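You operate a simulated robot arm through the tools that you are given. There is no shell and no other tool.

You are at the controls of a simulated robot arm. One attempt, no reset.

Task
Put things in order on the top of the steel workbench. At the end: the blue brush is on the red drip tray; the brown carton (marked "RELAY") from the top of the steel workbench stands on top of the white bundle of papers; the silver spacer block from the top of the steel workbench stands where the brown carton stood; the silver steel cup from the top of the steel workbench stands where the silver spacer block stood; whatever was shut is shut again. Leave all else as you found it, and nothing knocked over.

It is judged by the outcome, as a careful person would: the job done as asked, and still so three seconds after it is handed in. It fails if anything else is knocked over, pushed out of place, dropped, spilled or broken.

Robot
A 7-joint arm with a two-finger parallel gripper, fixed in place. Base frame: the origin is at the foot of the arm, x ahead of it, y to its left, z up; the work surface is at about z = 0. Readings come in cm, rad, newtons and seconds.
With the tool pointing down near the work surface it reaches from about 24 to 62 cm from the base axis. Its first joint turns from -1.152 to 1.152 rad. Payload 2.6 kg.
The TCP is the grasp point between the finger pads, 3 cm short of the fingertips. In the tool frame z runs along the fingers and y along their closing line. The gripper opens to 9.4 cm. The fingers are 2.8 cm wide and 1 cm thick; the gripper's body (5 by 9.6 cm) begins 5.5 cm behind the TCP.
Orientation is that of the tool frame in the base frame, as [roll, pitch, yaw] about the fixed x, y, z axes, in that order (R = Rz(yaw) Ry(pitch) Rx(roll)). With the fingers straight down and closing along the base's y, the tool's x points along the base's -x, its y along +y and its z along -z.

Tools
- The arm moves only by the tool servo_tool. Its argument "plan" is a list of rows, each a list of 7 numbers: the turn, a rotation vector about the base's x, y, z in units of 180 degrees (1.0 is 180 degrees), then the shift along the base's x, y, z in units of 200 mm (1.0 is 200 mm), then the finger opening in cm, from 0 to 9.4. In form: [[ax, ay, az, x, y, z, gripper], ...]. A call has 1 to 20 rows; each row is the pose to reach, as a shift and turn from the pose commanded when the call began. A call with a number of a shift or a turn outside -1 to 1 is refused whole. A row lasts 0.2 s, in which the tool goes at most 5 cm and 0.15 rad; a call with a longer step from one row to the next is refused whole, and so is a gripper value outside its range. A pose out of reach is approached as far as the arm can. The call stops where the force on the tool passes 40 N (or 10 N more than at its start, if that is more) or the arm is blocked; 0.2 s more then pass. The fingers move at their own pace (about 7.2 cm/s each) and stop on an object; they squeeze with about 22 N. The grip force told is the motor's: it shows also when the fingers shut on nothing. Time passes only in rows, and 0.2 s behind the last, so rows that repeat a pose let the fingers close. The reply holds the time, the measured pose of the TCP, the force on the tool along the base axes, the opening and the grip force, in the units named above and with some noise, with the torque about the TCP (base axes, N m) and any sound that the robot's microphone picked up.
- Cameras (640 x 400 px; columns grow to the right, rows downward): "scene" is fixed at [1.84, 42.43, 55.52]; the picture's right is [-0.89, -0.45, 0.00], its down [-0.29, 0.57, -0.77] and it looks along [0.35, -0.68, -0.64] (base axes); focal length 317 px, centre (320, 200). "wrist" rides on the gripper at [7.6, 1.4, -10.3] in the tool frame; the picture's right is [-0.18, 0.98, 0.00], its down [-0.75, -0.14, -0.64] and it looks along [-0.63, -0.12, 0.77] (tool axes); focal length 243 px, centre (320, 200). There is no depth. A picture from a camera that has moved, and an enlarged one, comes with that camera's place and axes in the base frame and with its lens.
- snapshot(camera): a new picture of that camera. The clock stands still meanwhile.
- inspect(camera, box): a new picture of the part [left, top, right, bottom] of that camera's present view, enlarged. The clock stands still meanwhile.
- hand_in(): hands the job in; it is judged then, once.

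Places have to be worked out from the pictures, the camera data and where the tool is seen. Open the gripper and draw the arm clear of the work before you hand the job in, unless the task says otherwise.

The tools are called as name(argument=value, ...) on one line, values as JSON. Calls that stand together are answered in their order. servo_tool: Moves the arm, as the interface text tells. Its arguments: {"type":"object","properties":{"plan":{"type":"array","items":{"type":"array","items":{"type":"number"}}}},"required":["plan"]} The other tools are called the same way: snapshot (camera) takes a picture; inspect (camera, box) takes an enlarged picture of a part of a camera's view; hand_in () hands the job in.

At the start:

```text
time_s: 0.0
eef_pos: [34.63, 0.3, 32.74]
tool_rot: [3.141, 0.001, 3.141]
wrist_force: [0.1, 0.2, 0.1]
ft_torque: [-0.04, -0.01, 0.02]
opening: 9.42
grasp_force: 0.1
```

scene: 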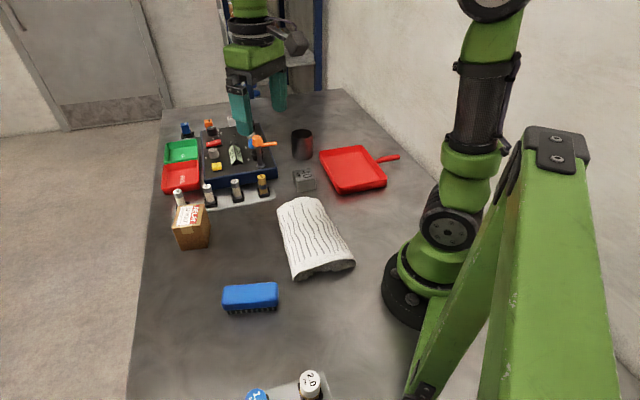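
wrist: 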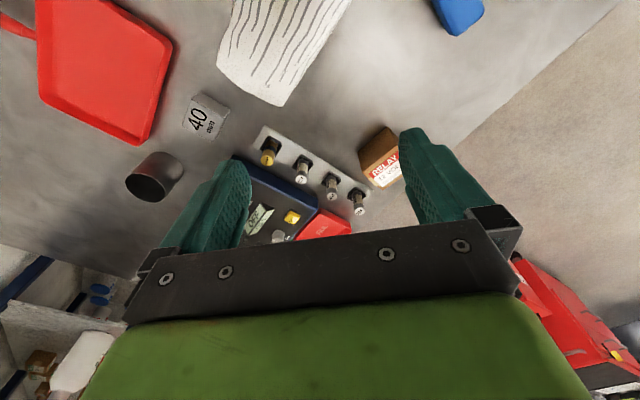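

I start by looking closely at both views to locate the items before moving anything.

inspect(camera="scene", box=[150, 100, 310, 200])

inspect(camera="scene", box=[160, 170, 400, 320])

inspect(camera="wrist", box=[100, 60, 420, 260])

inspect(camera="scene", box=[200, 300, 360, 400])

inspect(camera="scene", box=[270, 110, 430, 210])

```text
4.00 times, centred on (230, 150) of scene
camera zoom: at [1.84, 42.43, 55.52], right [-0.89, -0.45, 0.0], down [-0.29, 0.57, -0.77], along [0.35, -0.68, -0.64], focal length 1267 px, centre (680, 400)
```

zoom: 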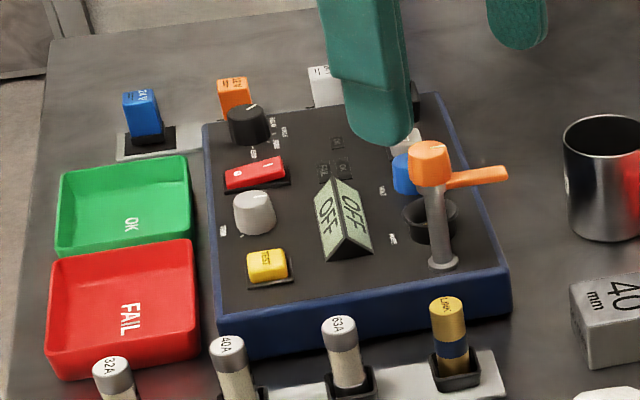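

```text
2.67 times, centred on (280, 245) of scene
camera zoom: at [1.84, 42.43, 55.52], right [-0.89, -0.45, 0.0], down [-0.29, 0.57, -0.77], along [0.35, -0.68, -0.64], focal length 845 px, centre (427, 80)
```

zoom: 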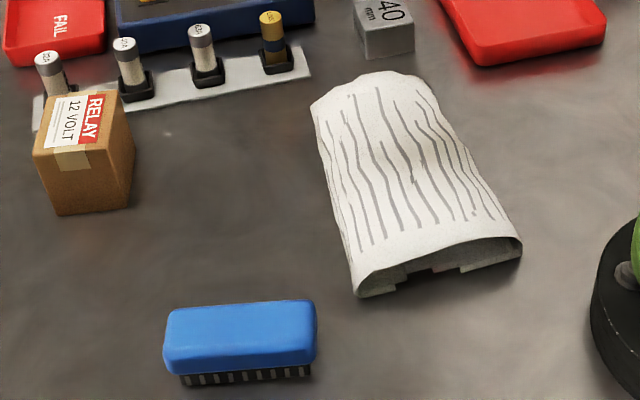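

```text
2.00 times, centred on (260, 160) of wrist
camera zoom: at [26.91, 1.71, 43.1], right [0.18, 0.98, 0.0], down [0.75, -0.14, 0.64], along [0.63, -0.12, -0.77], focal length 485 px, centre (440, 280)
```

zoom: 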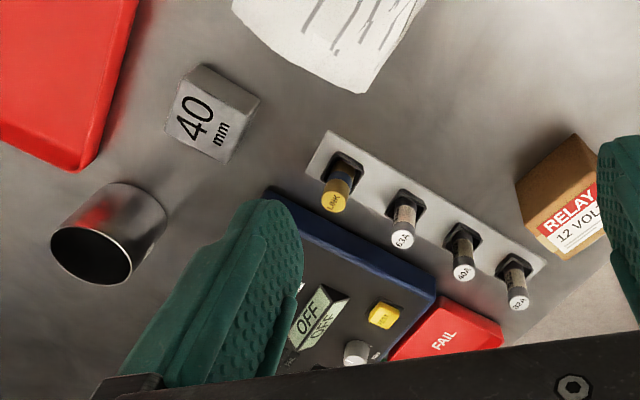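

```text
4.00 times, centred on (280, 350) of scene
camera zoom: at [1.84, 42.43, 55.52], right [-0.89, -0.45, 0.0], down [-0.29, 0.57, -0.77], along [0.35, -0.68, -0.64], focal length 1267 px, centre (480, -400)
```

zoom: 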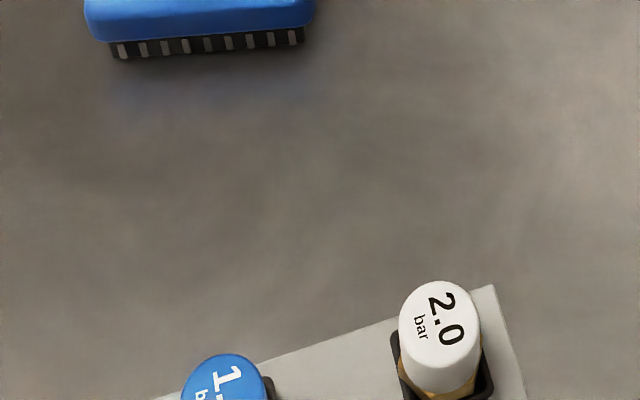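

```text
4.00 times, centred on (350, 160) of scene
camera zoom: at [1.84, 42.43, 55.52], right [-0.89, -0.45, 0.0], down [-0.29, 0.57, -0.77], along [0.35, -0.68, -0.64], focal length 1267 px, centre (200, 360)
```

zoom: 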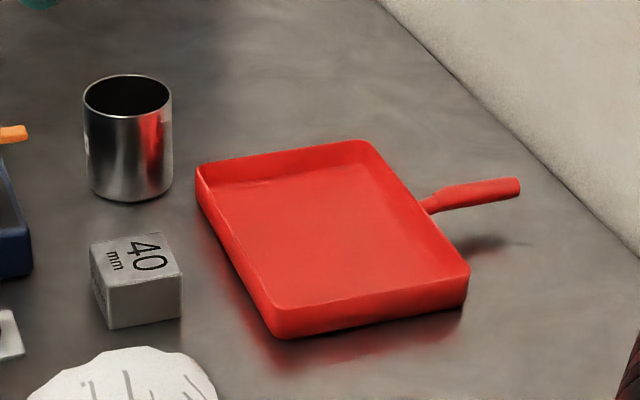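

The scene view puts the carton near (51,9), the spacer near (39,-20), the cup near (47,-35), the brush near (29,17) and the tray centre near (30,-33). I shift high above the bench for closer wrist views so I can refine these.

servo_tool(plan=[[0, 0, 0, 0.1, 0.1, 0, 9.4], [0, 0, 0, 0.2, 0.2, 0, 9.4], [0, 0, 0, 0.3, 0.3, 0, 9.4], [0, 0, 0, 0.35, 0.35, 0, 9.4], [0, 0, 0, 0.35, 0.35, 0, 9.4]])

snapshot(camera="wrist")

inspect(camera="wrist", box=[160, 20, 480, 220])

```text
time_s: 1.2
eef_pos: [41.8, 7.2, 32.84]
tool_rot: [3.14, -0.002, 3.141]
wrist_force: [0.7, 0.0, 0.3]
ft_torque: [0.01, 0.01, -0.01]
opening: 9.45
grasp_force: 0.0
```

```text
taken
camera wrist: at [34.12, 8.62, 43.07], right [0.18, 0.98, 0.0], down [0.75, -0.14, 0.64], along [0.63, -0.12, -0.77], focal length 243 px, centre (320, 200)
```

wrist: 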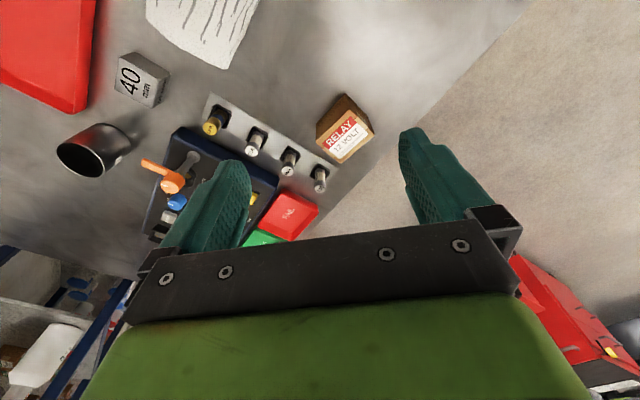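

```text
2.00 times, centred on (320, 120) of wrist
camera zoom: at [34.12, 8.62, 43.07], right [0.18, 0.98, 0.0], down [0.75, -0.14, 0.64], along [0.63, -0.12, -0.77], focal length 485 px, centre (320, 360)
```

zoom: 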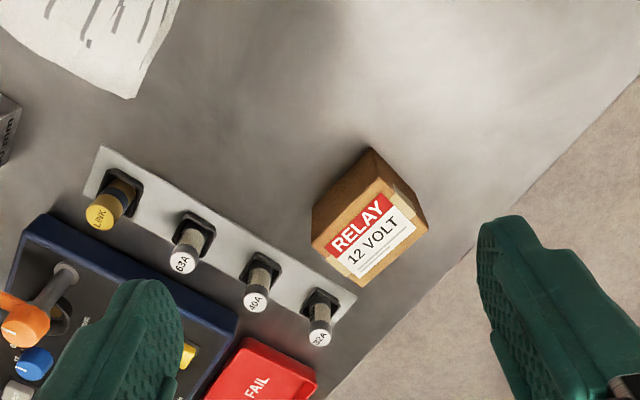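

The carton is near the bench's left edge, just beside the fuse rack. I zoom in for its corners and the other objects.

inspect(camera="wrist", box=[300, 85, 396, 145])

inspect(camera="wrist", box=[100, 40, 196, 100])

inspect(camera="wrist", box=[40, 110, 200, 210])

inspect(camera="scene", box=[160, 180, 256, 240])

```text
6.67 times, centred on (348, 115) of wrist
camera zoom: at [34.12, 8.62, 43.07], right [0.18, 0.98, 0.0], down [0.75, -0.14, 0.64], along [0.63, -0.12, -0.77], focal length 1618 px, centre (133, 767)
```

zoom: 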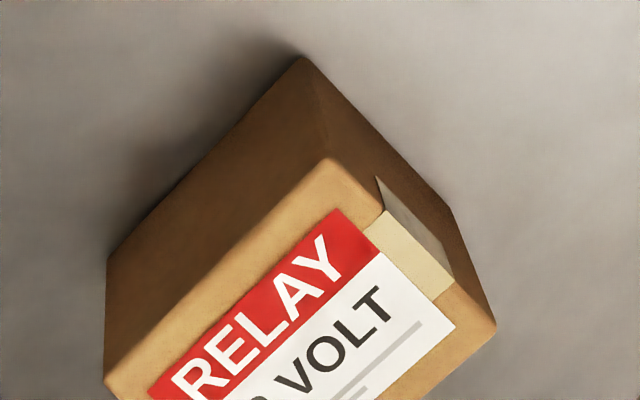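

```text
6.67 times, centred on (148, 70) of wrist
camera zoom: at [34.12, 8.62, 43.07], right [0.18, 0.98, 0.0], down [0.75, -0.14, 0.64], along [0.63, -0.12, -0.77], focal length 1618 px, centre (1467, 1067)
```

zoom: 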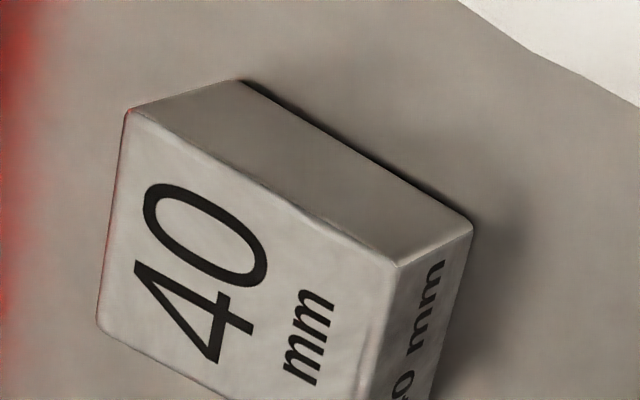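

```text
4.00 times, centred on (120, 160) of wrist
camera zoom: at [34.12, 8.62, 43.07], right [0.18, 0.98, 0.0], down [0.75, -0.14, 0.64], along [0.63, -0.12, -0.77], focal length 970 px, centre (1120, 360)
```

zoom: 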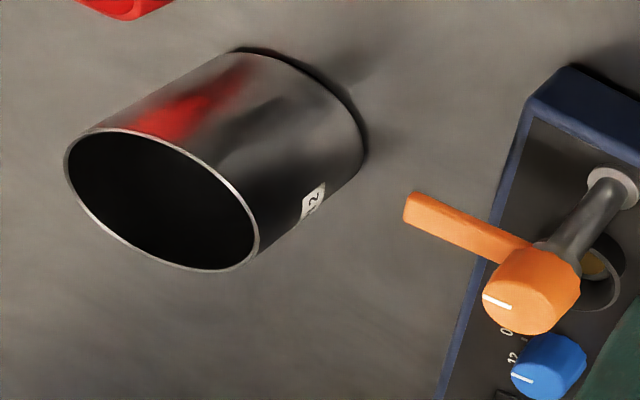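

```text
6.67 times, centred on (208, 210) of scene
camera zoom: at [1.84, 42.43, 55.52], right [-0.89, -0.45, 0.0], down [-0.29, 0.57, -0.77], along [0.35, -0.68, -0.64], focal length 2112 px, centre (1067, 133)
```

zoom: 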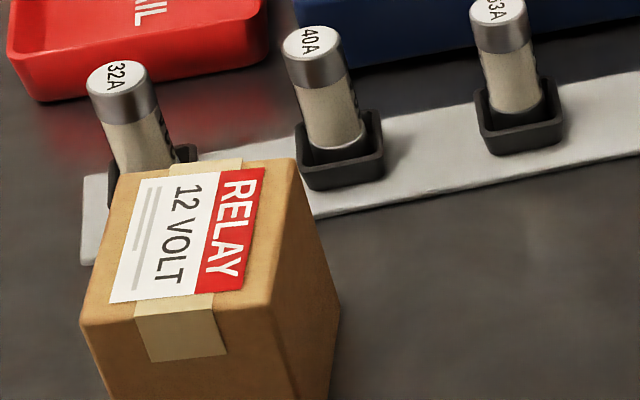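

Wrist and scene estimates agree: carton centre about (51.6, 9.4), spacer about (38.95, -20.3), cup about (47.4, -34.65). Next I look at the papers in detail, because the carton must stand on them.

inspect(camera="scene", box=[264, 190, 376, 260])

inspect(camera="scene", box=[270, 230, 366, 290])

inspect(camera="scene", box=[216, 270, 296, 320])

```text
5.71 times, centred on (320, 225) of scene
camera zoom: at [1.84, 42.43, 55.52], right [-0.89, -0.45, 0.0], down [-0.29, 0.57, -0.77], along [0.35, -0.68, -0.64], focal length 1810 px, centre (320, 57)
```

zoom: 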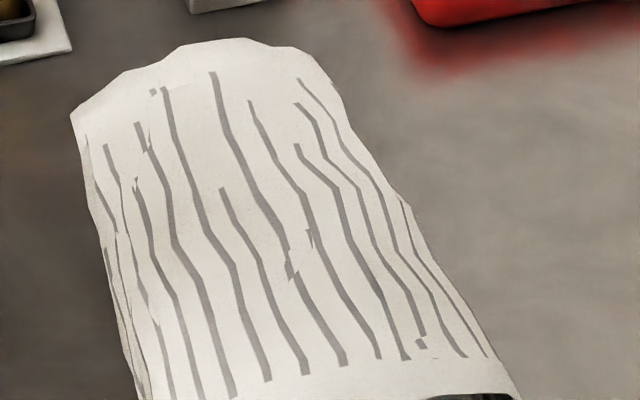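

```text
6.67 times, centred on (318, 260) of scene
camera zoom: at [1.84, 42.43, 55.52], right [-0.89, -0.45, 0.0], down [-0.29, 0.57, -0.77], along [0.35, -0.68, -0.64], focal length 2112 px, centre (333, -200)
```

zoom: 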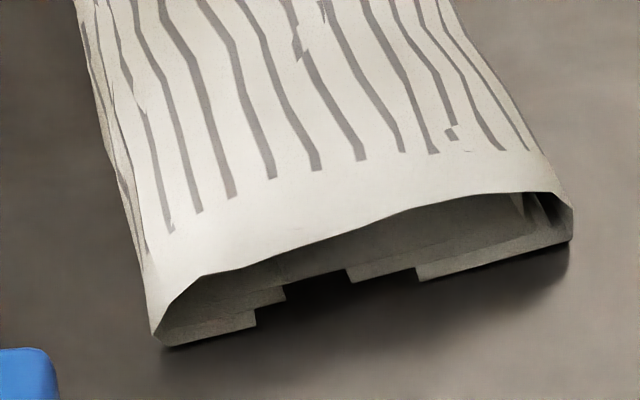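

```text
8.00 times, centred on (256, 295) of scene
camera zoom: at [1.84, 42.43, 55.52], right [-0.89, -0.45, 0.0], down [-0.29, 0.57, -0.77], along [0.35, -0.68, -0.64], focal length 2534 px, centre (832, -560)
```

zoom: 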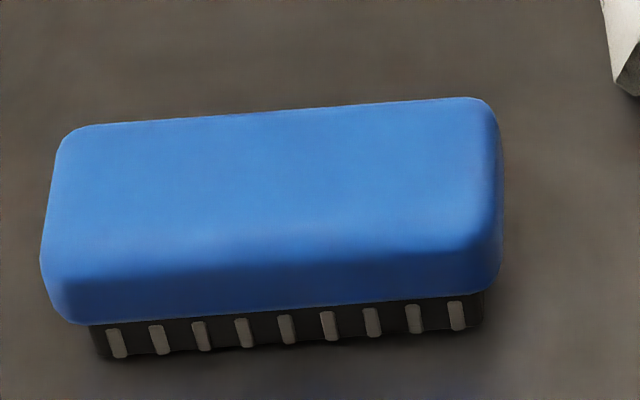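

The papers form a shallow arch, about 14 x 23 cm and 3.5 cm high, with the long axis along roughly -49° and the centre near (27, -4). I turn the wrist and move back over them for a better look at the top.

servo_tool(plan=[[0, 0, -0.0368, -0.11, 0.005, -0.03, 9.4], [0, 0, -0.0736, -0.22, 0.01, -0.06, 9.4], [0, 0, -0.1104, -0.33, 0.015, -0.09, 9.4], [0, 0, -0.1472, -0.44, 0.02, -0.12, 9.4], [0, 0, -0.184, -0.55, 0.025, -0.15, 9.4], [0, 0, -0.2208, -0.66, 0.03, -0.18, 9.4], [0, 0, -0.2576, -0.77, 0.035, -0.21, 9.4], [0, 0, -0.2944, -0.88, 0.04, -0.24, 9.4], [0, 0, -0.2944, -0.88, 0.04, -0.24, 9.4]])

snapshot(camera="wrist")

snapshot(camera="scene")

```text
time_s: 3.2
eef_pos: [24.27, 8.1, 28.24]
tool_rot: [3.141, 0.001, 2.218]
wrist_force: [0.5, -0.9, -0.3]
ft_torque: [0.0, 0.01, 0.01]
opening: 9.38
grasp_force: 0.1
```

```text
taken
camera wrist: at [20.7, 14.92, 38.46], right [0.9, 0.44, 0.0], down [0.34, -0.69, 0.64], along [0.28, -0.58, -0.77], focal length 243 px, centre (320, 200)
```

wrist: 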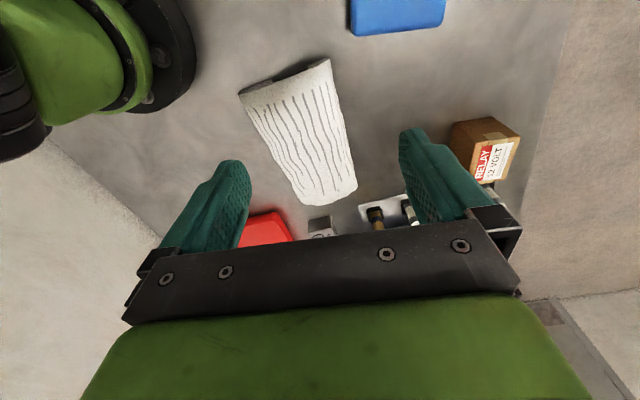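

```text
taken
```

scene: 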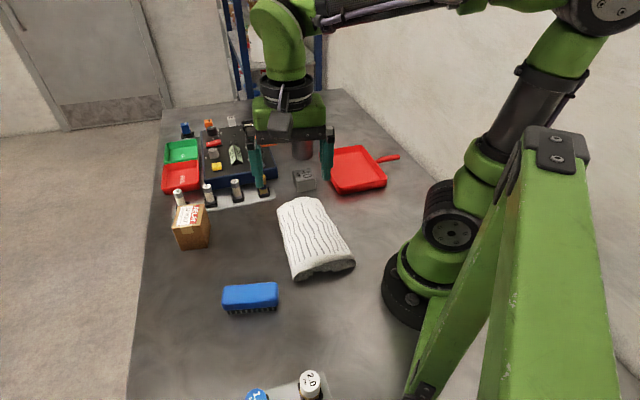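

inspect(camera="wrist", box=[208, 40, 400, 220])

inspect(camera="wrist", box=[340, 0, 460, 75])

inspect(camera="wrist", box=[430, 100, 550, 200])

```text
2.22 times, centred on (304, 130) of wrist
camera zoom: at [20.7, 14.92, 38.46], right [0.9, 0.44, 0.0], down [0.34, -0.69, 0.64], along [0.28, -0.58, -0.77], focal length 539 px, centre (356, 356)
```

zoom: 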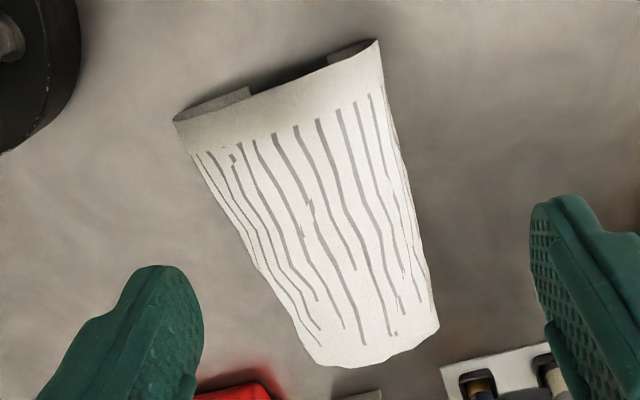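

```text
5.33 times, centred on (400, 38) of wrist
camera zoom: at [20.7, 14.92, 38.46], right [0.9, 0.44, 0.0], down [0.34, -0.69, 0.64], along [0.28, -0.58, -0.77], focal length 1294 px, centre (-107, 1067)
```

zoom: 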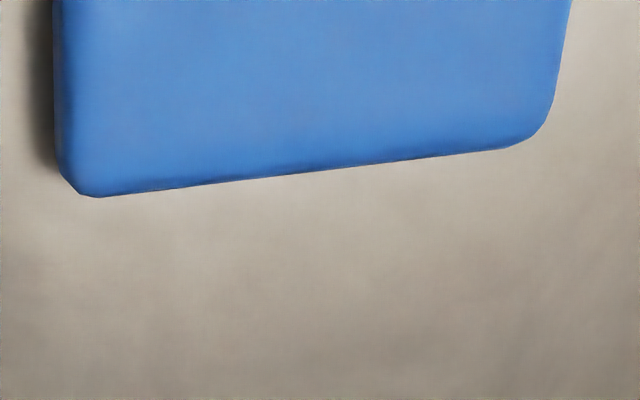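

```text
4.00 times, centred on (490, 150) of wrist
camera zoom: at [20.7, 14.92, 38.46], right [0.9, 0.44, 0.0], down [0.34, -0.69, 0.64], along [0.28, -0.58, -0.77], focal length 970 px, centre (-360, 400)
```

zoom: 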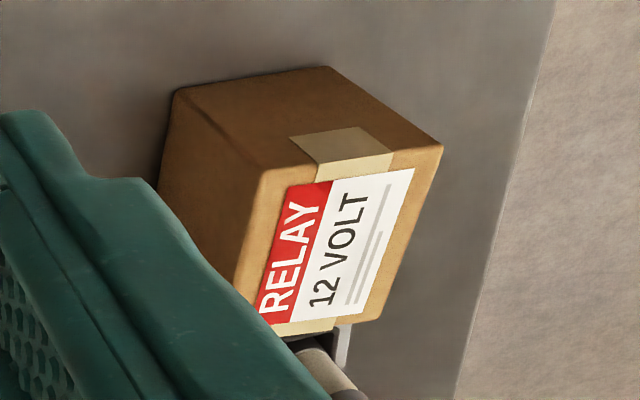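

The bundle's top looks level lengthwise with its centre near (27.7, -3.1). The carton measures about 7.3 x 5.8 x 7.3 cm and the gripper is already aligned with its short side, so I fly over to it.

servo_tool(plan=[[0, 0, 0, 0.15, 0.01, -0.02, 9.4], [0, 0, 0, 0.32, 0.02, -0.06, 9.4], [0, 0, 0, 0.5, 0.03, -0.12, 9.4], [0, 0, 0, 0.68, 0.045, -0.18, 9.4], [0, 0, 0, 0.84, 0.055, -0.24, 9.4], [0, 0, 0, 0.95, 0.06, -0.3, 9.4], [0, 0, 0, 0.95, 0.06, -0.3, 9.4]])

snapshot(camera="wrist")

```text
time_s: 4.8
eef_pos: [43.02, 9.41, 22.0]
tool_rot: [3.14, 0.0, 2.216]
wrist_force: [0.0, 0.6, 0.2]
ft_torque: [-0.02, -0.02, 0.05]
opening: 9.4
grasp_force: 0.0
```

```text
taken
camera wrist: at [39.54, 16.27, 32.21], right [0.9, 0.45, 0.0], down [0.34, -0.69, 0.64], along [0.29, -0.57, -0.77], focal length 243 px, centre (320, 200)
```

wrist: 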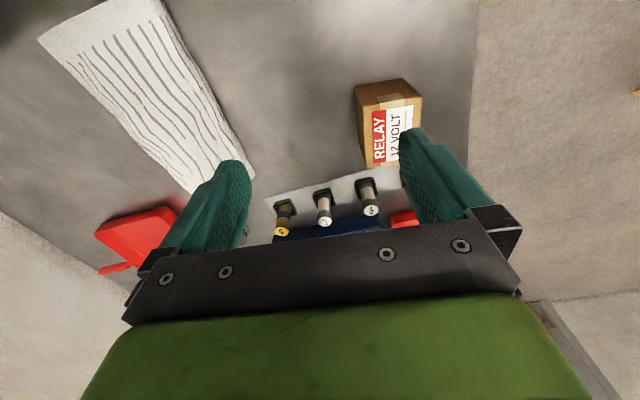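

Next I move directly above the carton, fingertips still about 4 cm clear of its top, to verify alignment.

servo_tool(plan=[[0, 0, 0, 0.15, 0.0, 0, 9.4], [0, 0, 0, 0.3, 0.0, 0, 9.4], [0, 0, 0, 0.428, 0.0, -0.1, 9.4], [0, 0, 0, 0.428, 0.0, -0.25, 9.4], [0, 0, 0, 0.428, 0.0, -0.38, 9.4], [0, 0, 0, 0.428, 0.0, -0.38, 9.4]])

snapshot(camera="wrist")

inspect(camera="scene", box=[130, 130, 290, 260])

```text
time_s: 6.2
eef_pos: [51.78, 9.28, 14.5]
tool_rot: [3.14, 0.0, 2.217]
wrist_force: [0.5, 0.4, 0.3]
ft_torque: [0.01, 0.01, 0.03]
opening: 9.43
grasp_force: 0.0
```

```text
taken
camera wrist: at [48.19, 16.09, 24.75], right [0.9, 0.44, 0.0], down [0.34, -0.69, 0.64], along [0.29, -0.58, -0.77], focal length 243 px, centre (320, 200)
```

wrist: 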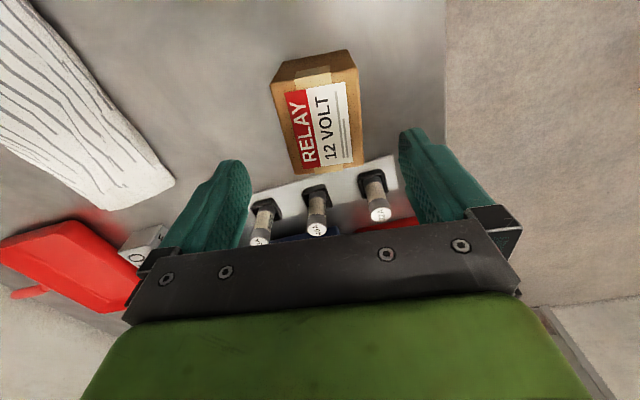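

```text
3.08 times, centred on (210, 195) of scene
camera zoom: at [1.84, 42.43, 55.52], right [-0.89, -0.45, 0.0], down [-0.29, 0.57, -0.77], along [0.35, -0.68, -0.64], focal length 975 px, centre (658, 215)
```

zoom: 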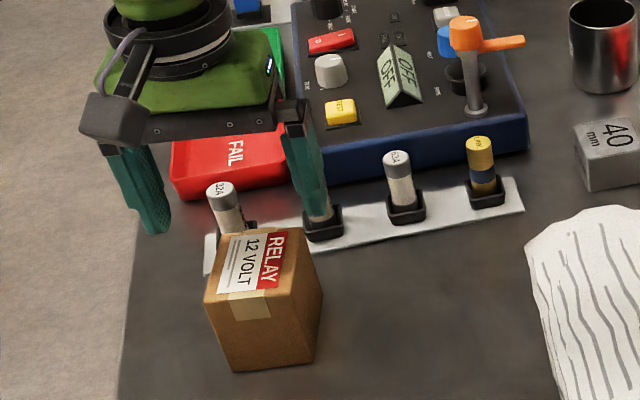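

The carton sits centred between the fingers in the wrist view. I zoom in to check yaw alignment before descending.

inspect(camera="wrist", box=[250, 40, 378, 180])

```text
2.86 times, centred on (314, 110) of wrist
camera zoom: at [48.19, 16.09, 24.75], right [0.9, 0.44, 0.0], down [0.34, -0.69, 0.64], along [0.29, -0.58, -0.77], focal length 693 px, centre (337, 457)
```

zoom: 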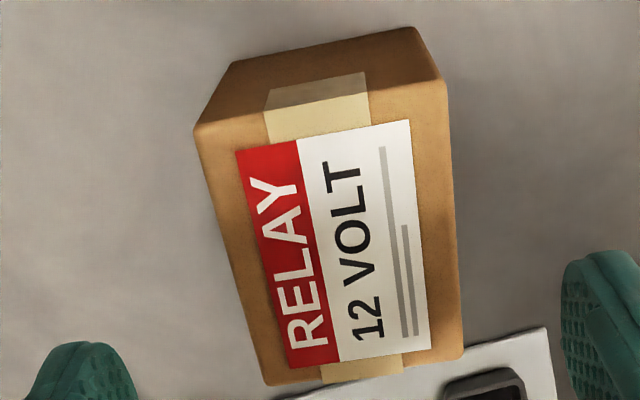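

Corner positions give a carton centre of (51.75, 9.33) and yaw within 1° of the gripper, so I descend around it to z≈4.6.

servo_tool(plan=[[0, 0, 0, 0, 0, -0.1, 9.4], [0, 0, 0, 0, 0, -0.2, 9.4], [0, 0, 0, 0, 0, -0.3, 9.4], [0, 0, 0, 0, 0, -0.4, 9.4], [0, 0, 0, 0, 0, -0.495, 9.4], [0, 0, 0, 0, 0, -0.495, 9.4]])

snapshot(camera="wrist")

inspect(camera="scene", box=[130, 130, 290, 260])

```text
time_s: 7.6
eef_pos: [51.51, 9.38, 4.51]
tool_rot: [3.141, 0.0, 2.215]
wrist_force: [-0.1, -0.9, 0.0]
ft_torque: [0.01, 0.01, 0.02]
opening: 9.39
grasp_force: 0.1
```

```text
taken
camera wrist: at [47.99, 16.32, 14.86], right [0.9, 0.45, 0.0], down [0.34, -0.69, 0.64], along [0.29, -0.57, -0.77], focal length 243 px, centre (320, 200)
```

wrist: 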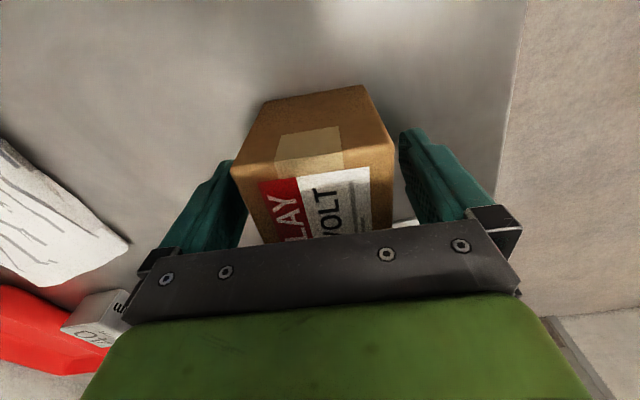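

```text
3.08 times, centred on (210, 195) of scene
camera zoom: at [1.84, 42.43, 55.52], right [-0.89, -0.45, 0.0], down [-0.29, 0.57, -0.77], along [0.35, -0.68, -0.64], focal length 975 px, centre (658, 215)
```

zoom: 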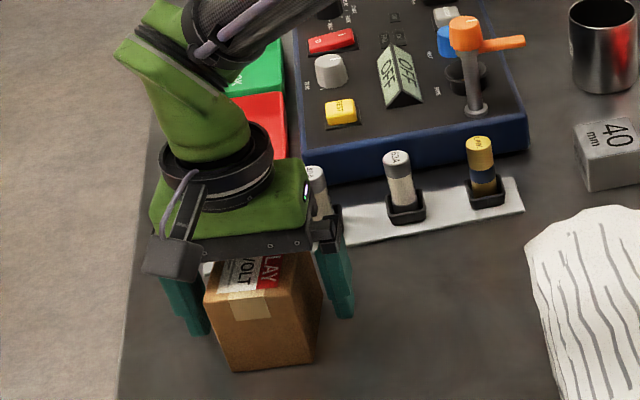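

The fingers straddle the carton with clearance on both sides. I close on it.

servo_tool(plan=[[0, 0, 0, 0, 0, 0, 7.0], [0, 0, 0, 0, 0, 0, 5.2], [0, 0, 0, 0, 0, 0, 5.0], [0, 0, 0, 0, 0, 0, 5.0]])

```text
time_s: 8.6
eef_pos: [51.61, 9.44, 4.58]
tool_rot: [3.141, 0.0, 2.217]
wrist_force: [-0.4, -0.5, 0.4]
ft_torque: [-0.02, -0.03, 0.01]
opening: 6.43
grasp_force: 21.9
```

The grip holds at 6.43 cm and 22 N. I lift straight up slowly.

servo_tool(plan=[[0, 0, 0, 0, 0, 0.03, 5.0], [0, 0, 0, 0, 0, 0.08, 5.0], [0, 0, 0, 0, 0, 0.18, 5.0], [0, 0, 0, 0, 0, 0.3, 5.0], [0, 0, 0, 0, 0, 0.42, 5.0], [0, 0, 0, 0, 0, 0.54, 5.0], [0, 0, 0, 0, 0, 0.54, 5.0]])

snapshot(camera="wrist")

snapshot(camera="scene")

```text
time_s: 10.2
eef_pos: [51.36, 9.29, 15.12]
tool_rot: [3.141, 0.0, 2.218]
wrist_force: [0.1, 0.2, -0.5]
ft_torque: [0.0, -0.04, -0.02]
opening: 6.42
grasp_force: 22.2
```

```text
taken
camera wrist: at [47.75, 16.21, 25.49], right [0.9, 0.45, 0.0], down [0.34, -0.69, 0.64], along [0.29, -0.57, -0.77], focal length 243 px, centre (320, 200)
```

wrist: 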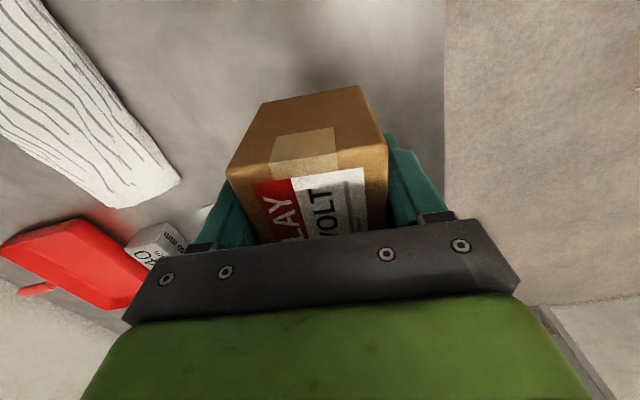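

```text
taken
```

scene: 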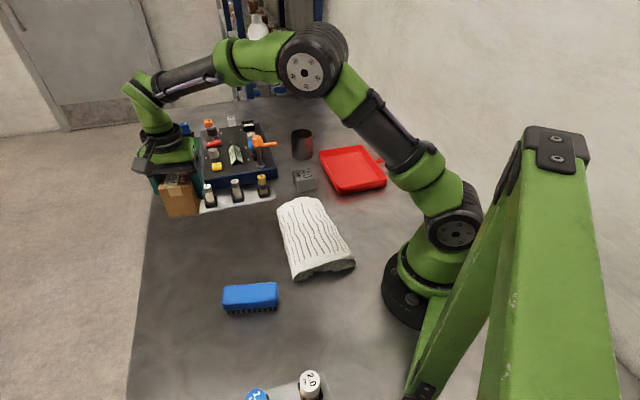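

The carton is lifted cleanly. I carry it towards the papers at this height, turning 9° so that its long side lines up with the bundle.

servo_tool(plan=[[0, 0, 0.005, -0.08, -0.04, 0.02, 5.0], [0, 0, 0.012, -0.2, -0.1, 0.04, 5.0], [0, 0, 0.02, -0.34, -0.18, 0.04, 5.0], [0, 0, 0.03, -0.5, -0.27, 0.04, 5.0], [0, 0, 0.04, -0.66, -0.36, 0.04, 5.0], [0, 0, 0.05, -0.8, -0.44, 0.04, 5.0], [0, 0, 0.05, -0.9, -0.5, 0.04, 5.0], [0, 0, 0.05, -0.96, -0.53, 0.04, 5.0], [0, 0, 0.05, -0.96, -0.53, 0.04, 5.0]])

snapshot(camera="wrist")

```text
time_s: 12.2
eef_pos: [32.3, -1.39, 15.93]
tool_rot: [-3.142, -0.001, 2.375]
wrist_force: [-0.3, 0.1, -1.8]
ft_torque: [0.02, -0.01, 0.03]
opening: 6.37
grasp_force: 21.9
```

```text
taken
camera wrist: at [27.73, 4.92, 26.34], right [0.81, 0.58, 0.0], down [0.44, -0.62, 0.64], along [0.37, -0.52, -0.77], focal length 243 px, centre (320, 200)
```

wrist: 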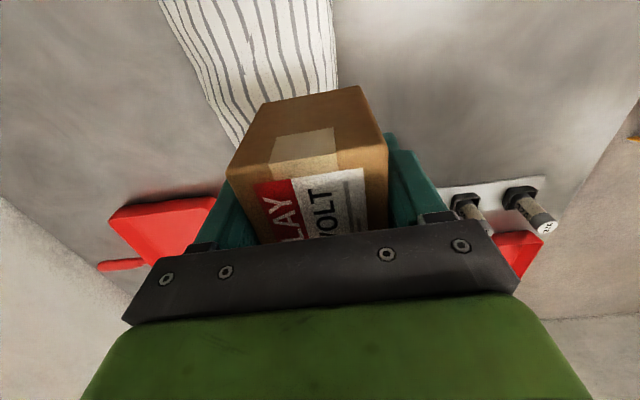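

From this view I recompute the bundle's mid-line as passing through about (28.05, -2.95). I centre the carton there and come down to about 1 cm above the paper.

servo_tool(plan=[[0, 0, 0, -0.1, -0.04, 0, 5.0], [0, 0, 0, -0.2125, -0.078, 0, 5.0], [0, 0, 0, -0.2125, -0.078, -0.1, 5.0], [0, 0, 0, -0.2125, -0.078, -0.2, 5.0], [0, 0, 0, -0.2125, -0.078, -0.3, 5.0], [0, 0, 0, -0.2125, -0.078, -0.32, 5.0], [0, 0, 0, -0.2125, -0.078, -0.32, 5.0]])

inspect(camera="scene", box=[240, 160, 400, 290])

snapshot(camera="wrist")

```text
time_s: 13.8
eef_pos: [28.05, -2.76, 9.54]
tool_rot: [3.14, 0.0, 2.375]
wrist_force: [1.1, 0.1, -1.8]
ft_torque: [0.01, -0.01, -0.04]
opening: 6.37
grasp_force: 21.6
```

```text
3.08 times, centred on (320, 225) of scene
camera zoom: at [1.84, 42.43, 55.52], right [-0.89, -0.45, 0.0], down [-0.29, 0.57, -0.77], along [0.35, -0.68, -0.64], focal length 975 px, centre (320, 123)
```

zoom: 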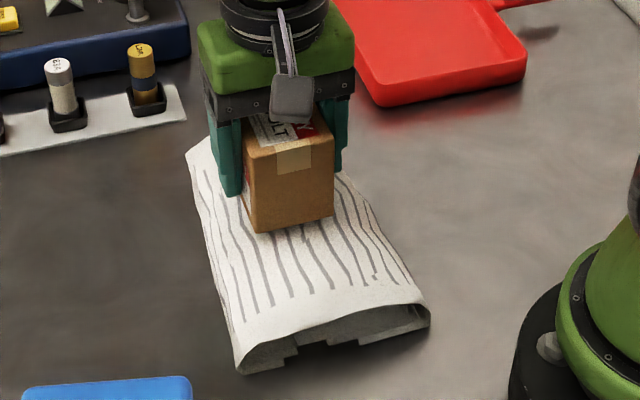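

```text
taken
camera wrist: at [23.62, 3.51, 19.82], right [0.81, 0.58, 0.0], down [0.44, -0.62, 0.64], along [0.37, -0.52, -0.77], focal length 243 px, centre (320, 200)
```

wrist: 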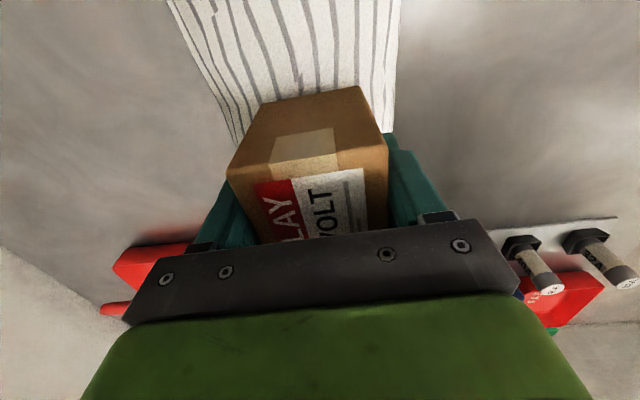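

The carton hovers centrally above the paper, and I lower it in small steps while watching the force.

servo_tool(plan=[[0, 0, 0, 0, 0, -0.01, 5.0], [0, 0, 0, 0, 0, -0.02, 5.0], [0, 0, 0, 0, 0, -0.03, 5.0], [0, 0, 0, 0, 0, -0.04, 5.0], [0, 0, 0, 0, 0, -0.04, 5.0]])

```text
time_s: 15.0
eef_pos: [28.12, -2.89, 8.87]
tool_rot: [3.141, -0.001, 2.372]
wrist_force: [-0.5, -0.6, -1.2]
ft_torque: [-0.01, -0.05, -0.03]
opening: 6.37
grasp_force: 22.1
```

No contact yet, so I go another 0.6 cm down in fine steps.

servo_tool(plan=[[0, 0, 0, 0, 0, -0.0075, 5.0], [0, 0, 0, 0, 0, -0.015, 5.0], [0, 0, 0, 0, 0, -0.0225, 5.0], [0, 0, 0, 0, 0, -0.03, 5.0], [0, 0, 0, 0, 0, -0.03, 5.0]])

inspect(camera="scene", box=[270, 190, 366, 250])

```text
time_s: 16.2
eef_pos: [28.12, -2.71, 8.34]
tool_rot: [3.139, 0.001, 2.373]
wrist_force: [0.5, -1.0, 18.7]
ft_torque: [-0.12, 0.15, 0.01]
opening: 6.39
grasp_force: 21.8
```

```text
6.67 times, centred on (318, 220) of scene
camera zoom: at [1.83, 42.43, 55.52], right [-0.89, -0.45, 0.0], down [-0.29, 0.57, -0.77], along [0.35, -0.68, -0.64], focal length 2112 px, centre (333, 67)
```

zoom: 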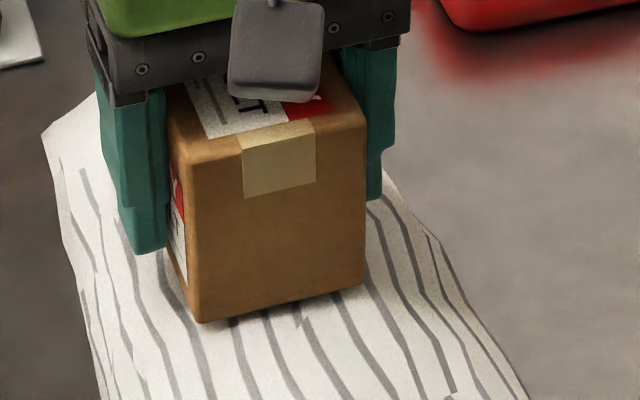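

There is contact: 18.7 N upward at TCP z≈8.34, so the paper top is near 3.8 cm. I ease up slightly to take off the pressure before releasing.

servo_tool(plan=[[0, 0, 0, 0, 0, 0.003, 5.0], [0, 0, 0, 0, 0, 0.004, 5.0], [0, 0, 0, 0, 0, 0.004, 5.0]])

```text
time_s: 17.0
eef_pos: [27.99, -2.82, 8.29]
tool_rot: [-3.14, -0.001, 2.373]
wrist_force: [1.4, 0.8, 2.4]
ft_torque: [-0.04, -0.09, 0.05]
opening: 6.38
grasp_force: 22.3
```

Contact force is now a light 2.4 N. I open the fingers gently in place.

servo_tool(plan=[[0, 0, 0, 0, 0, 0, 6.5], [0, 0, 0, 0, 0, 0, 6.8], [0, 0, 0, 0, 0, 0, 7.4], [0, 0, 0, 0, 0, 0, 8.4], [0, 0, 0, 0, 0, 0, 9.4], [0, 0, 0, 0, 0, 0, 9.4]])

inspect(camera="scene", box=[240, 160, 400, 290])

snapshot(camera="wrist")

```text
time_s: 18.4
eef_pos: [28.05, -2.83, 8.37]
tool_rot: [3.141, -0.001, 2.374]
wrist_force: [-0.5, 0.0, 0.3]
ft_torque: [-0.01, -0.02, 0.01]
opening: 9.41
grasp_force: 0.1
```

```text
3.08 times, centred on (320, 225) of scene
camera zoom: at [1.84, 42.43, 55.52], right [-0.89, -0.45, 0.0], down [-0.29, 0.57, -0.77], along [0.35, -0.68, -0.64], focal length 975 px, centre (320, 123)
```

zoom: 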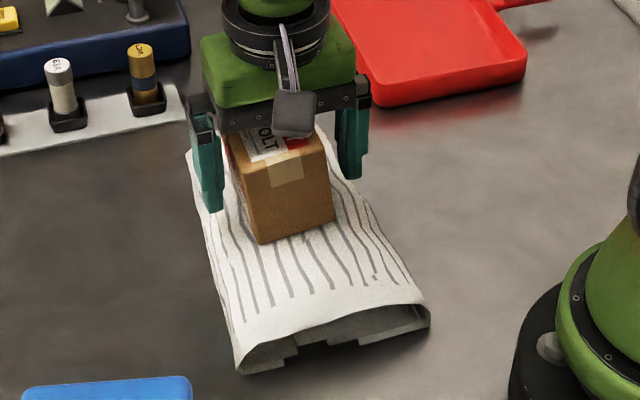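

```text
taken
camera wrist: at [23.53, 3.45, 18.7], right [0.81, 0.58, 0.0], down [0.44, -0.62, 0.64], along [0.37, -0.52, -0.77], focal length 243 px, centre (320, 200)
```

wrist: 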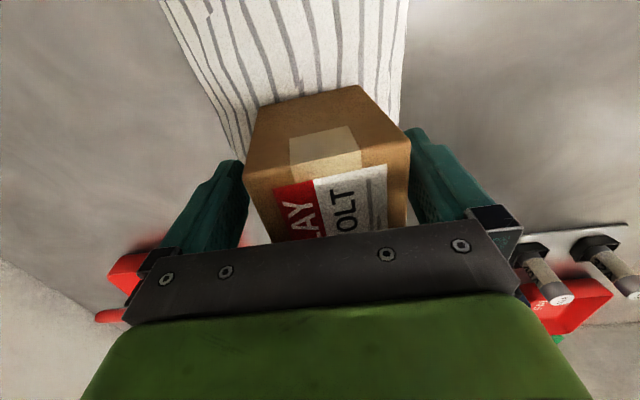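

The carton has been released and appears to stand. I raise the gripper straight up to clear it and then check it closely.

servo_tool(plan=[[0, 0, 0, 0, 0, 0.03, 9.4], [0, 0, 0, 0, 0, 0.1, 9.4], [0, 0, 0, 0, 0, 0.2, 9.4], [0, 0, 0, 0, 0, 0.35, 9.4], [0, 0, 0, 0, 0, 0.5, 9.4], [0, 0, 0, 0, 0, 0.65, 9.4], [0, 0, 0, 0, 0, 0.65, 9.4]])

inspect(camera="scene", box=[240, 160, 400, 290])

snapshot(camera="wrist")

```text
time_s: 20.0
eef_pos: [28.1, -2.8, 21.54]
tool_rot: [3.142, 0.002, 2.373]
wrist_force: [0.7, 0.0, 0.0]
ft_torque: [0.02, -0.02, 0.0]
opening: 9.42
grasp_force: 0.0
```

```text
3.08 times, centred on (320, 225) of scene
camera zoom: at [1.83, 42.43, 55.52], right [-0.89, -0.45, 0.0], down [-0.29, 0.57, -0.77], along [0.35, -0.68, -0.64], focal length 975 px, centre (320, 123)
```

zoom: 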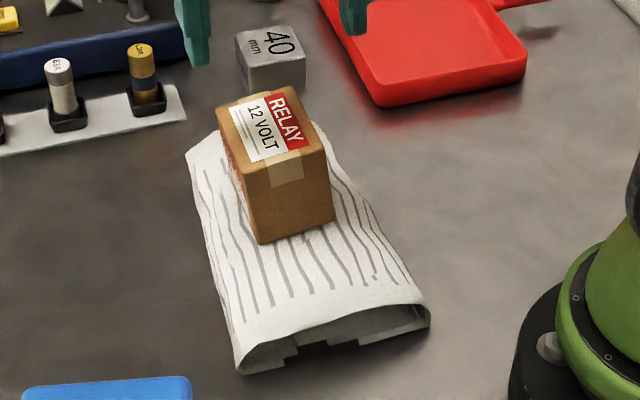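

```text
taken
camera wrist: at [23.51, 3.55, 31.8], right [0.81, 0.58, 0.0], down [0.44, -0.62, 0.64], along [0.37, -0.52, -0.77], focal length 243 px, centre (320, 200)
```

wrist: 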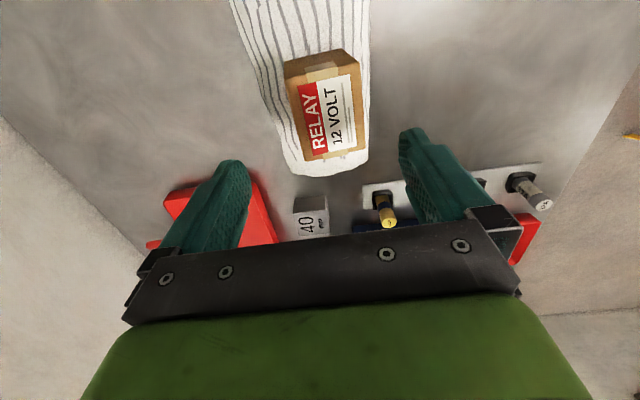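

The carton stands on the papers but may be leaning slightly, so I zoom in to judge that.

inspect(camera="scene", box=[280, 180, 344, 244])

inspect(camera="wrist", box=[220, 30, 400, 180])

```text
6.25 times, centred on (312, 212) of scene
camera zoom: at [1.83, 42.43, 55.52], right [-0.89, -0.45, 0.0], down [-0.29, 0.57, -0.77], along [0.35, -0.68, -0.64], focal length 1980 px, centre (370, 125)
```

zoom: 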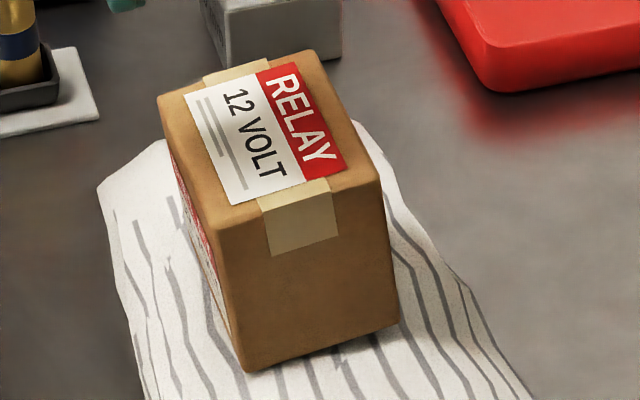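

```text
2.67 times, centred on (310, 105) of wrist
camera zoom: at [23.51, 3.55, 31.8], right [0.81, 0.58, 0.0], down [0.44, -0.62, 0.64], along [0.37, -0.52, -0.77], focal length 647 px, centre (347, 453)
```

zoom: 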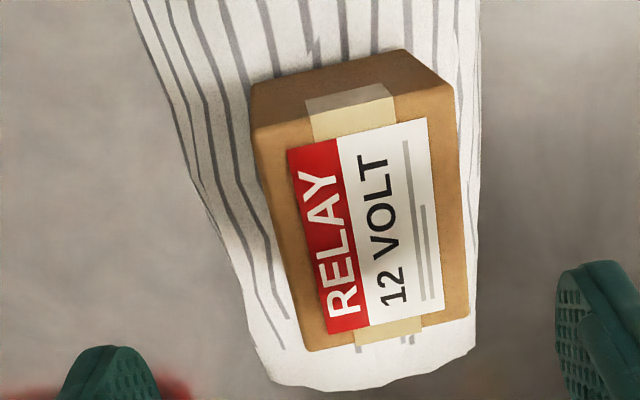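

The carton leans about 7–8° towards +x+y. The contact torque at placement put the bundle's crest about 1.1 cm to the -x-y side of the carton's centre. I want it level, so I tilt the tool to match the lean, regrasp it and re-place it over the crest.

servo_tool(plan=[[-0.0096, 0.01, 0, 0.03, 0.022, 0, 9.4], [-0.0192, 0.02, 0, 0.06, 0.044, 0, 9.4], [-0.0288, 0.03, 0, 0.087, 0.0665, 0, 9.4], [-0.0288, 0.03, 0, 0.087, 0.0665, -0.1, 9.4], [-0.0288, 0.03, 0, 0.0775, 0.057, -0.2, 9.4], [-0.0288, 0.03, 0, 0.068, 0.0485, -0.3, 9.4], [-0.0288, 0.03, 0, 0.068, 0.0485, -0.3, 9.4]])

snapshot(camera="wrist")

inspect(camera="scene", box=[240, 120, 400, 250])

```text
time_s: 21.6
eef_pos: [29.53, -1.92, 15.34]
tool_rot: [-3.012, -0.006, 2.373]
wrist_force: [0.0, -0.3, 1.0]
ft_torque: [0.0, -0.02, -0.04]
opening: 9.39
grasp_force: 0.0
```

```text
taken
camera wrist: at [25.89, 5.3, 25.42], right [0.81, 0.57, -0.13], down [0.51, -0.57, 0.65], along [0.3, -0.59, -0.75], focal length 243 px, centre (320, 200)
```

wrist: 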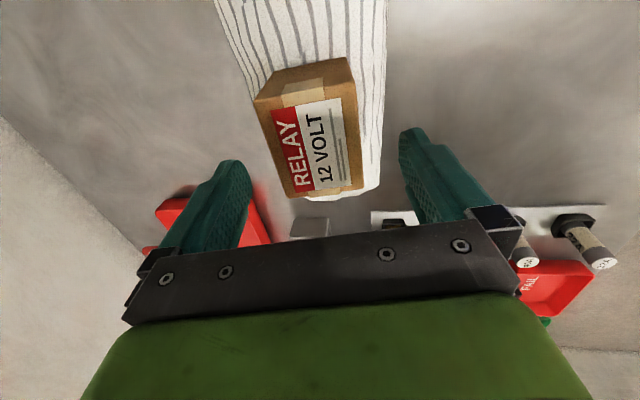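

```text
3.08 times, centred on (320, 185) of scene
camera zoom: at [1.84, 42.43, 55.52], right [-0.89, -0.45, 0.0], down [-0.29, 0.57, -0.77], along [0.35, -0.68, -0.64], focal length 975 px, centre (320, 246)
```

zoom: 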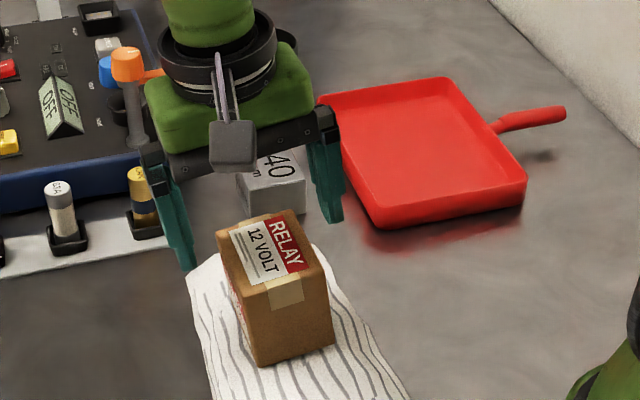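

The tilt matches the lean. I zoom in to check the lateral alignment of the carton's top in the tool frame.

inspect(camera="wrist", box=[220, 40, 400, 210])

```text
2.35 times, centred on (310, 125) of wrist
camera zoom: at [25.89, 5.3, 25.42], right [0.81, 0.57, -0.13], down [0.51, -0.57, 0.65], along [0.3, -0.59, -0.75], focal length 571 px, centre (344, 376)
```

zoom: 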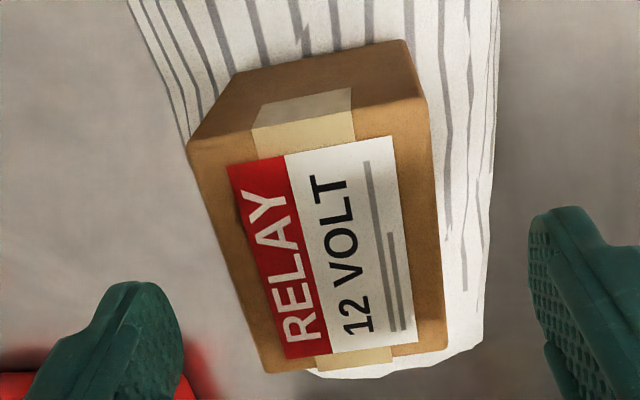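

In the tool frame the carton's top is square to the gripper and only 0.3 cm off-centre, so the tilt matches. I descend along the tool axis with that small correction.

servo_tool(plan=[[0, 0, 0, -0.01, -0.01, 0, 9.4], [0, 0, 0, -0.0175, -0.017, -0.08, 9.4], [0, 0, 0, -0.025, -0.0245, -0.16, 9.4], [0, 0, 0, -0.033, -0.032, -0.25, 9.4], [0, 0, 0, -0.0425, -0.041, -0.345, 9.4], [0, 0, 0, -0.0425, -0.041, -0.345, 9.4]])

inspect(camera="scene", box=[256, 160, 384, 260])

snapshot(camera="wrist")

```text
time_s: 23.0
eef_pos: [28.52, -2.65, 8.48]
tool_rot: [-3.011, -0.005, 2.373]
wrist_force: [0.5, -0.4, 0.0]
ft_torque: [0.03, -0.02, -0.02]
opening: 9.42
grasp_force: 0.0
```

```text
4.00 times, centred on (320, 210) of scene
camera zoom: at [1.84, 42.43, 55.52], right [-0.89, -0.45, 0.0], down [-0.29, 0.57, -0.77], along [0.35, -0.68, -0.64], focal length 1267 px, centre (320, 160)
```

zoom: 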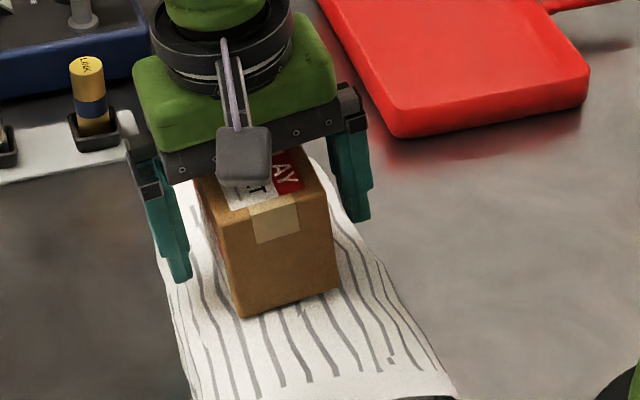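

```text
taken
camera wrist: at [24.93, 4.48, 18.48], right [0.81, 0.57, -0.13], down [0.51, -0.57, 0.65], along [0.3, -0.59, -0.75], focal length 243 px, centre (320, 200)
```

wrist: 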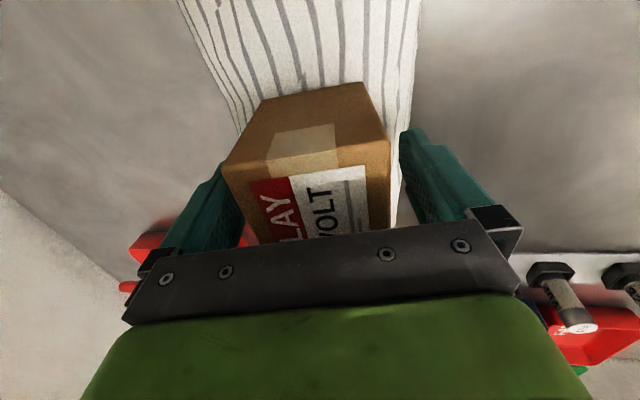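

Both fingers clear the carton. I nudge 0.15 cm to centre and close.

servo_tool(plan=[[0, 0, 0, -0.006, -0.006, 0, 8.4], [0, 0, 0, -0.006, -0.006, 0, 7.2], [0, 0, 0, -0.006, -0.006, 0, 6.4], [0, 0, 0, -0.006, -0.006, 0, 5.0], [0, 0, 0, -0.006, -0.006, 0, 5.0]])

```text
time_s: 24.2
eef_pos: [28.4, -2.89, 8.58]
tool_rot: [-3.012, -0.005, 2.374]
wrist_force: [0.3, -0.3, 0.8]
ft_torque: [0.01, -0.01, -0.03]
opening: 6.38
grasp_force: 21.7
```

The grip is solid at 6.38 cm. I lift 2.4 cm, bring the tool upright and shift over the estimated crest at (27.15, -3.45).

servo_tool(plan=[[0, 0, 0, 0, 0, 0.03, 5.0], [0, 0, 0, 0, 0, 0.07, 5.0], [0, 0, 0, 0, 0, 0.12, 5.0], [0.0096, -0.01, 0, -0.02, -0.01, 0.12, 5.0], [0.0192, -0.02, 0, -0.04, -0.02, 0.12, 5.0], [0.0288, -0.03, 0, -0.0625, -0.028, 0.12, 5.0], [0.0288, -0.03, 0, -0.0625, -0.028, 0.12, 5.0]])

inspect(camera="scene", box=[256, 160, 384, 260])

```text
time_s: 25.8
eef_pos: [27.2, -3.38, 10.89]
tool_rot: [-3.141, 0.001, 2.372]
wrist_force: [-0.1, 0.6, -1.4]
ft_torque: [0.0, -0.02, -0.01]
opening: 6.39
grasp_force: 22.0
```

```text
4.00 times, centred on (320, 210) of scene
camera zoom: at [1.84, 42.42, 55.52], right [-0.89, -0.45, 0.0], down [-0.29, 0.57, -0.77], along [0.35, -0.68, -0.64], focal length 1267 px, centre (320, 160)
```

zoom: 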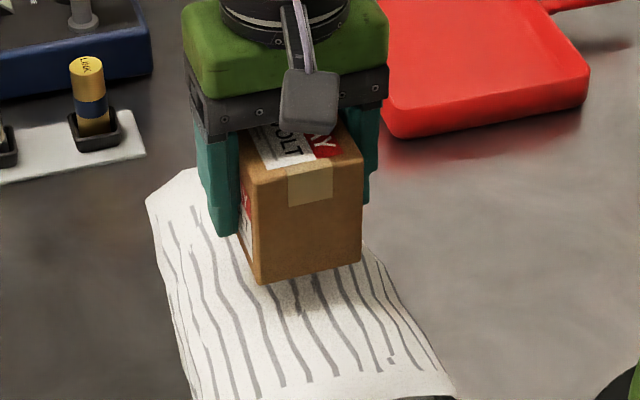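

The carton is upright again above the bundle. I lower it to just above contact and then in fine steps.

servo_tool(plan=[[0, 0, 0, 0, 0, -0.04, 5.0], [0, 0, 0, 0, 0, -0.07, 5.0], [0, 0, 0, 0, 0, -0.09, 5.0], [0, 0, 0, 0, 0, -0.1, 5.0], [0, 0, 0, 0, 0, -0.105, 5.0], [0, 0, 0, 0, 0, -0.105, 5.0]])

```text
time_s: 27.2
eef_pos: [27.34, -3.4, 8.73]
tool_rot: [3.141, 0.0, 2.373]
wrist_force: [-0.1, 0.2, -1.5]
ft_torque: [-0.03, -0.01, 0.02]
opening: 6.41
grasp_force: 22.2
```

servo_tool(plan=[[0, 0, 0, 0, 0, -0.006, 5.0], [0, 0, 0, 0, 0, -0.012, 5.0], [0, 0, 0, 0, 0, -0.018, 5.0], [0, 0, 0, 0, 0, -0.018, 5.0]])

```text
time_s: 28.2
eef_pos: [27.27, -3.31, 8.57]
tool_rot: [3.141, 0.0, 2.374]
wrist_force: [1.0, 0.5, 3.6]
ft_torque: [0.22, 0.14, 0.01]
opening: 6.42
grasp_force: 22.0
```

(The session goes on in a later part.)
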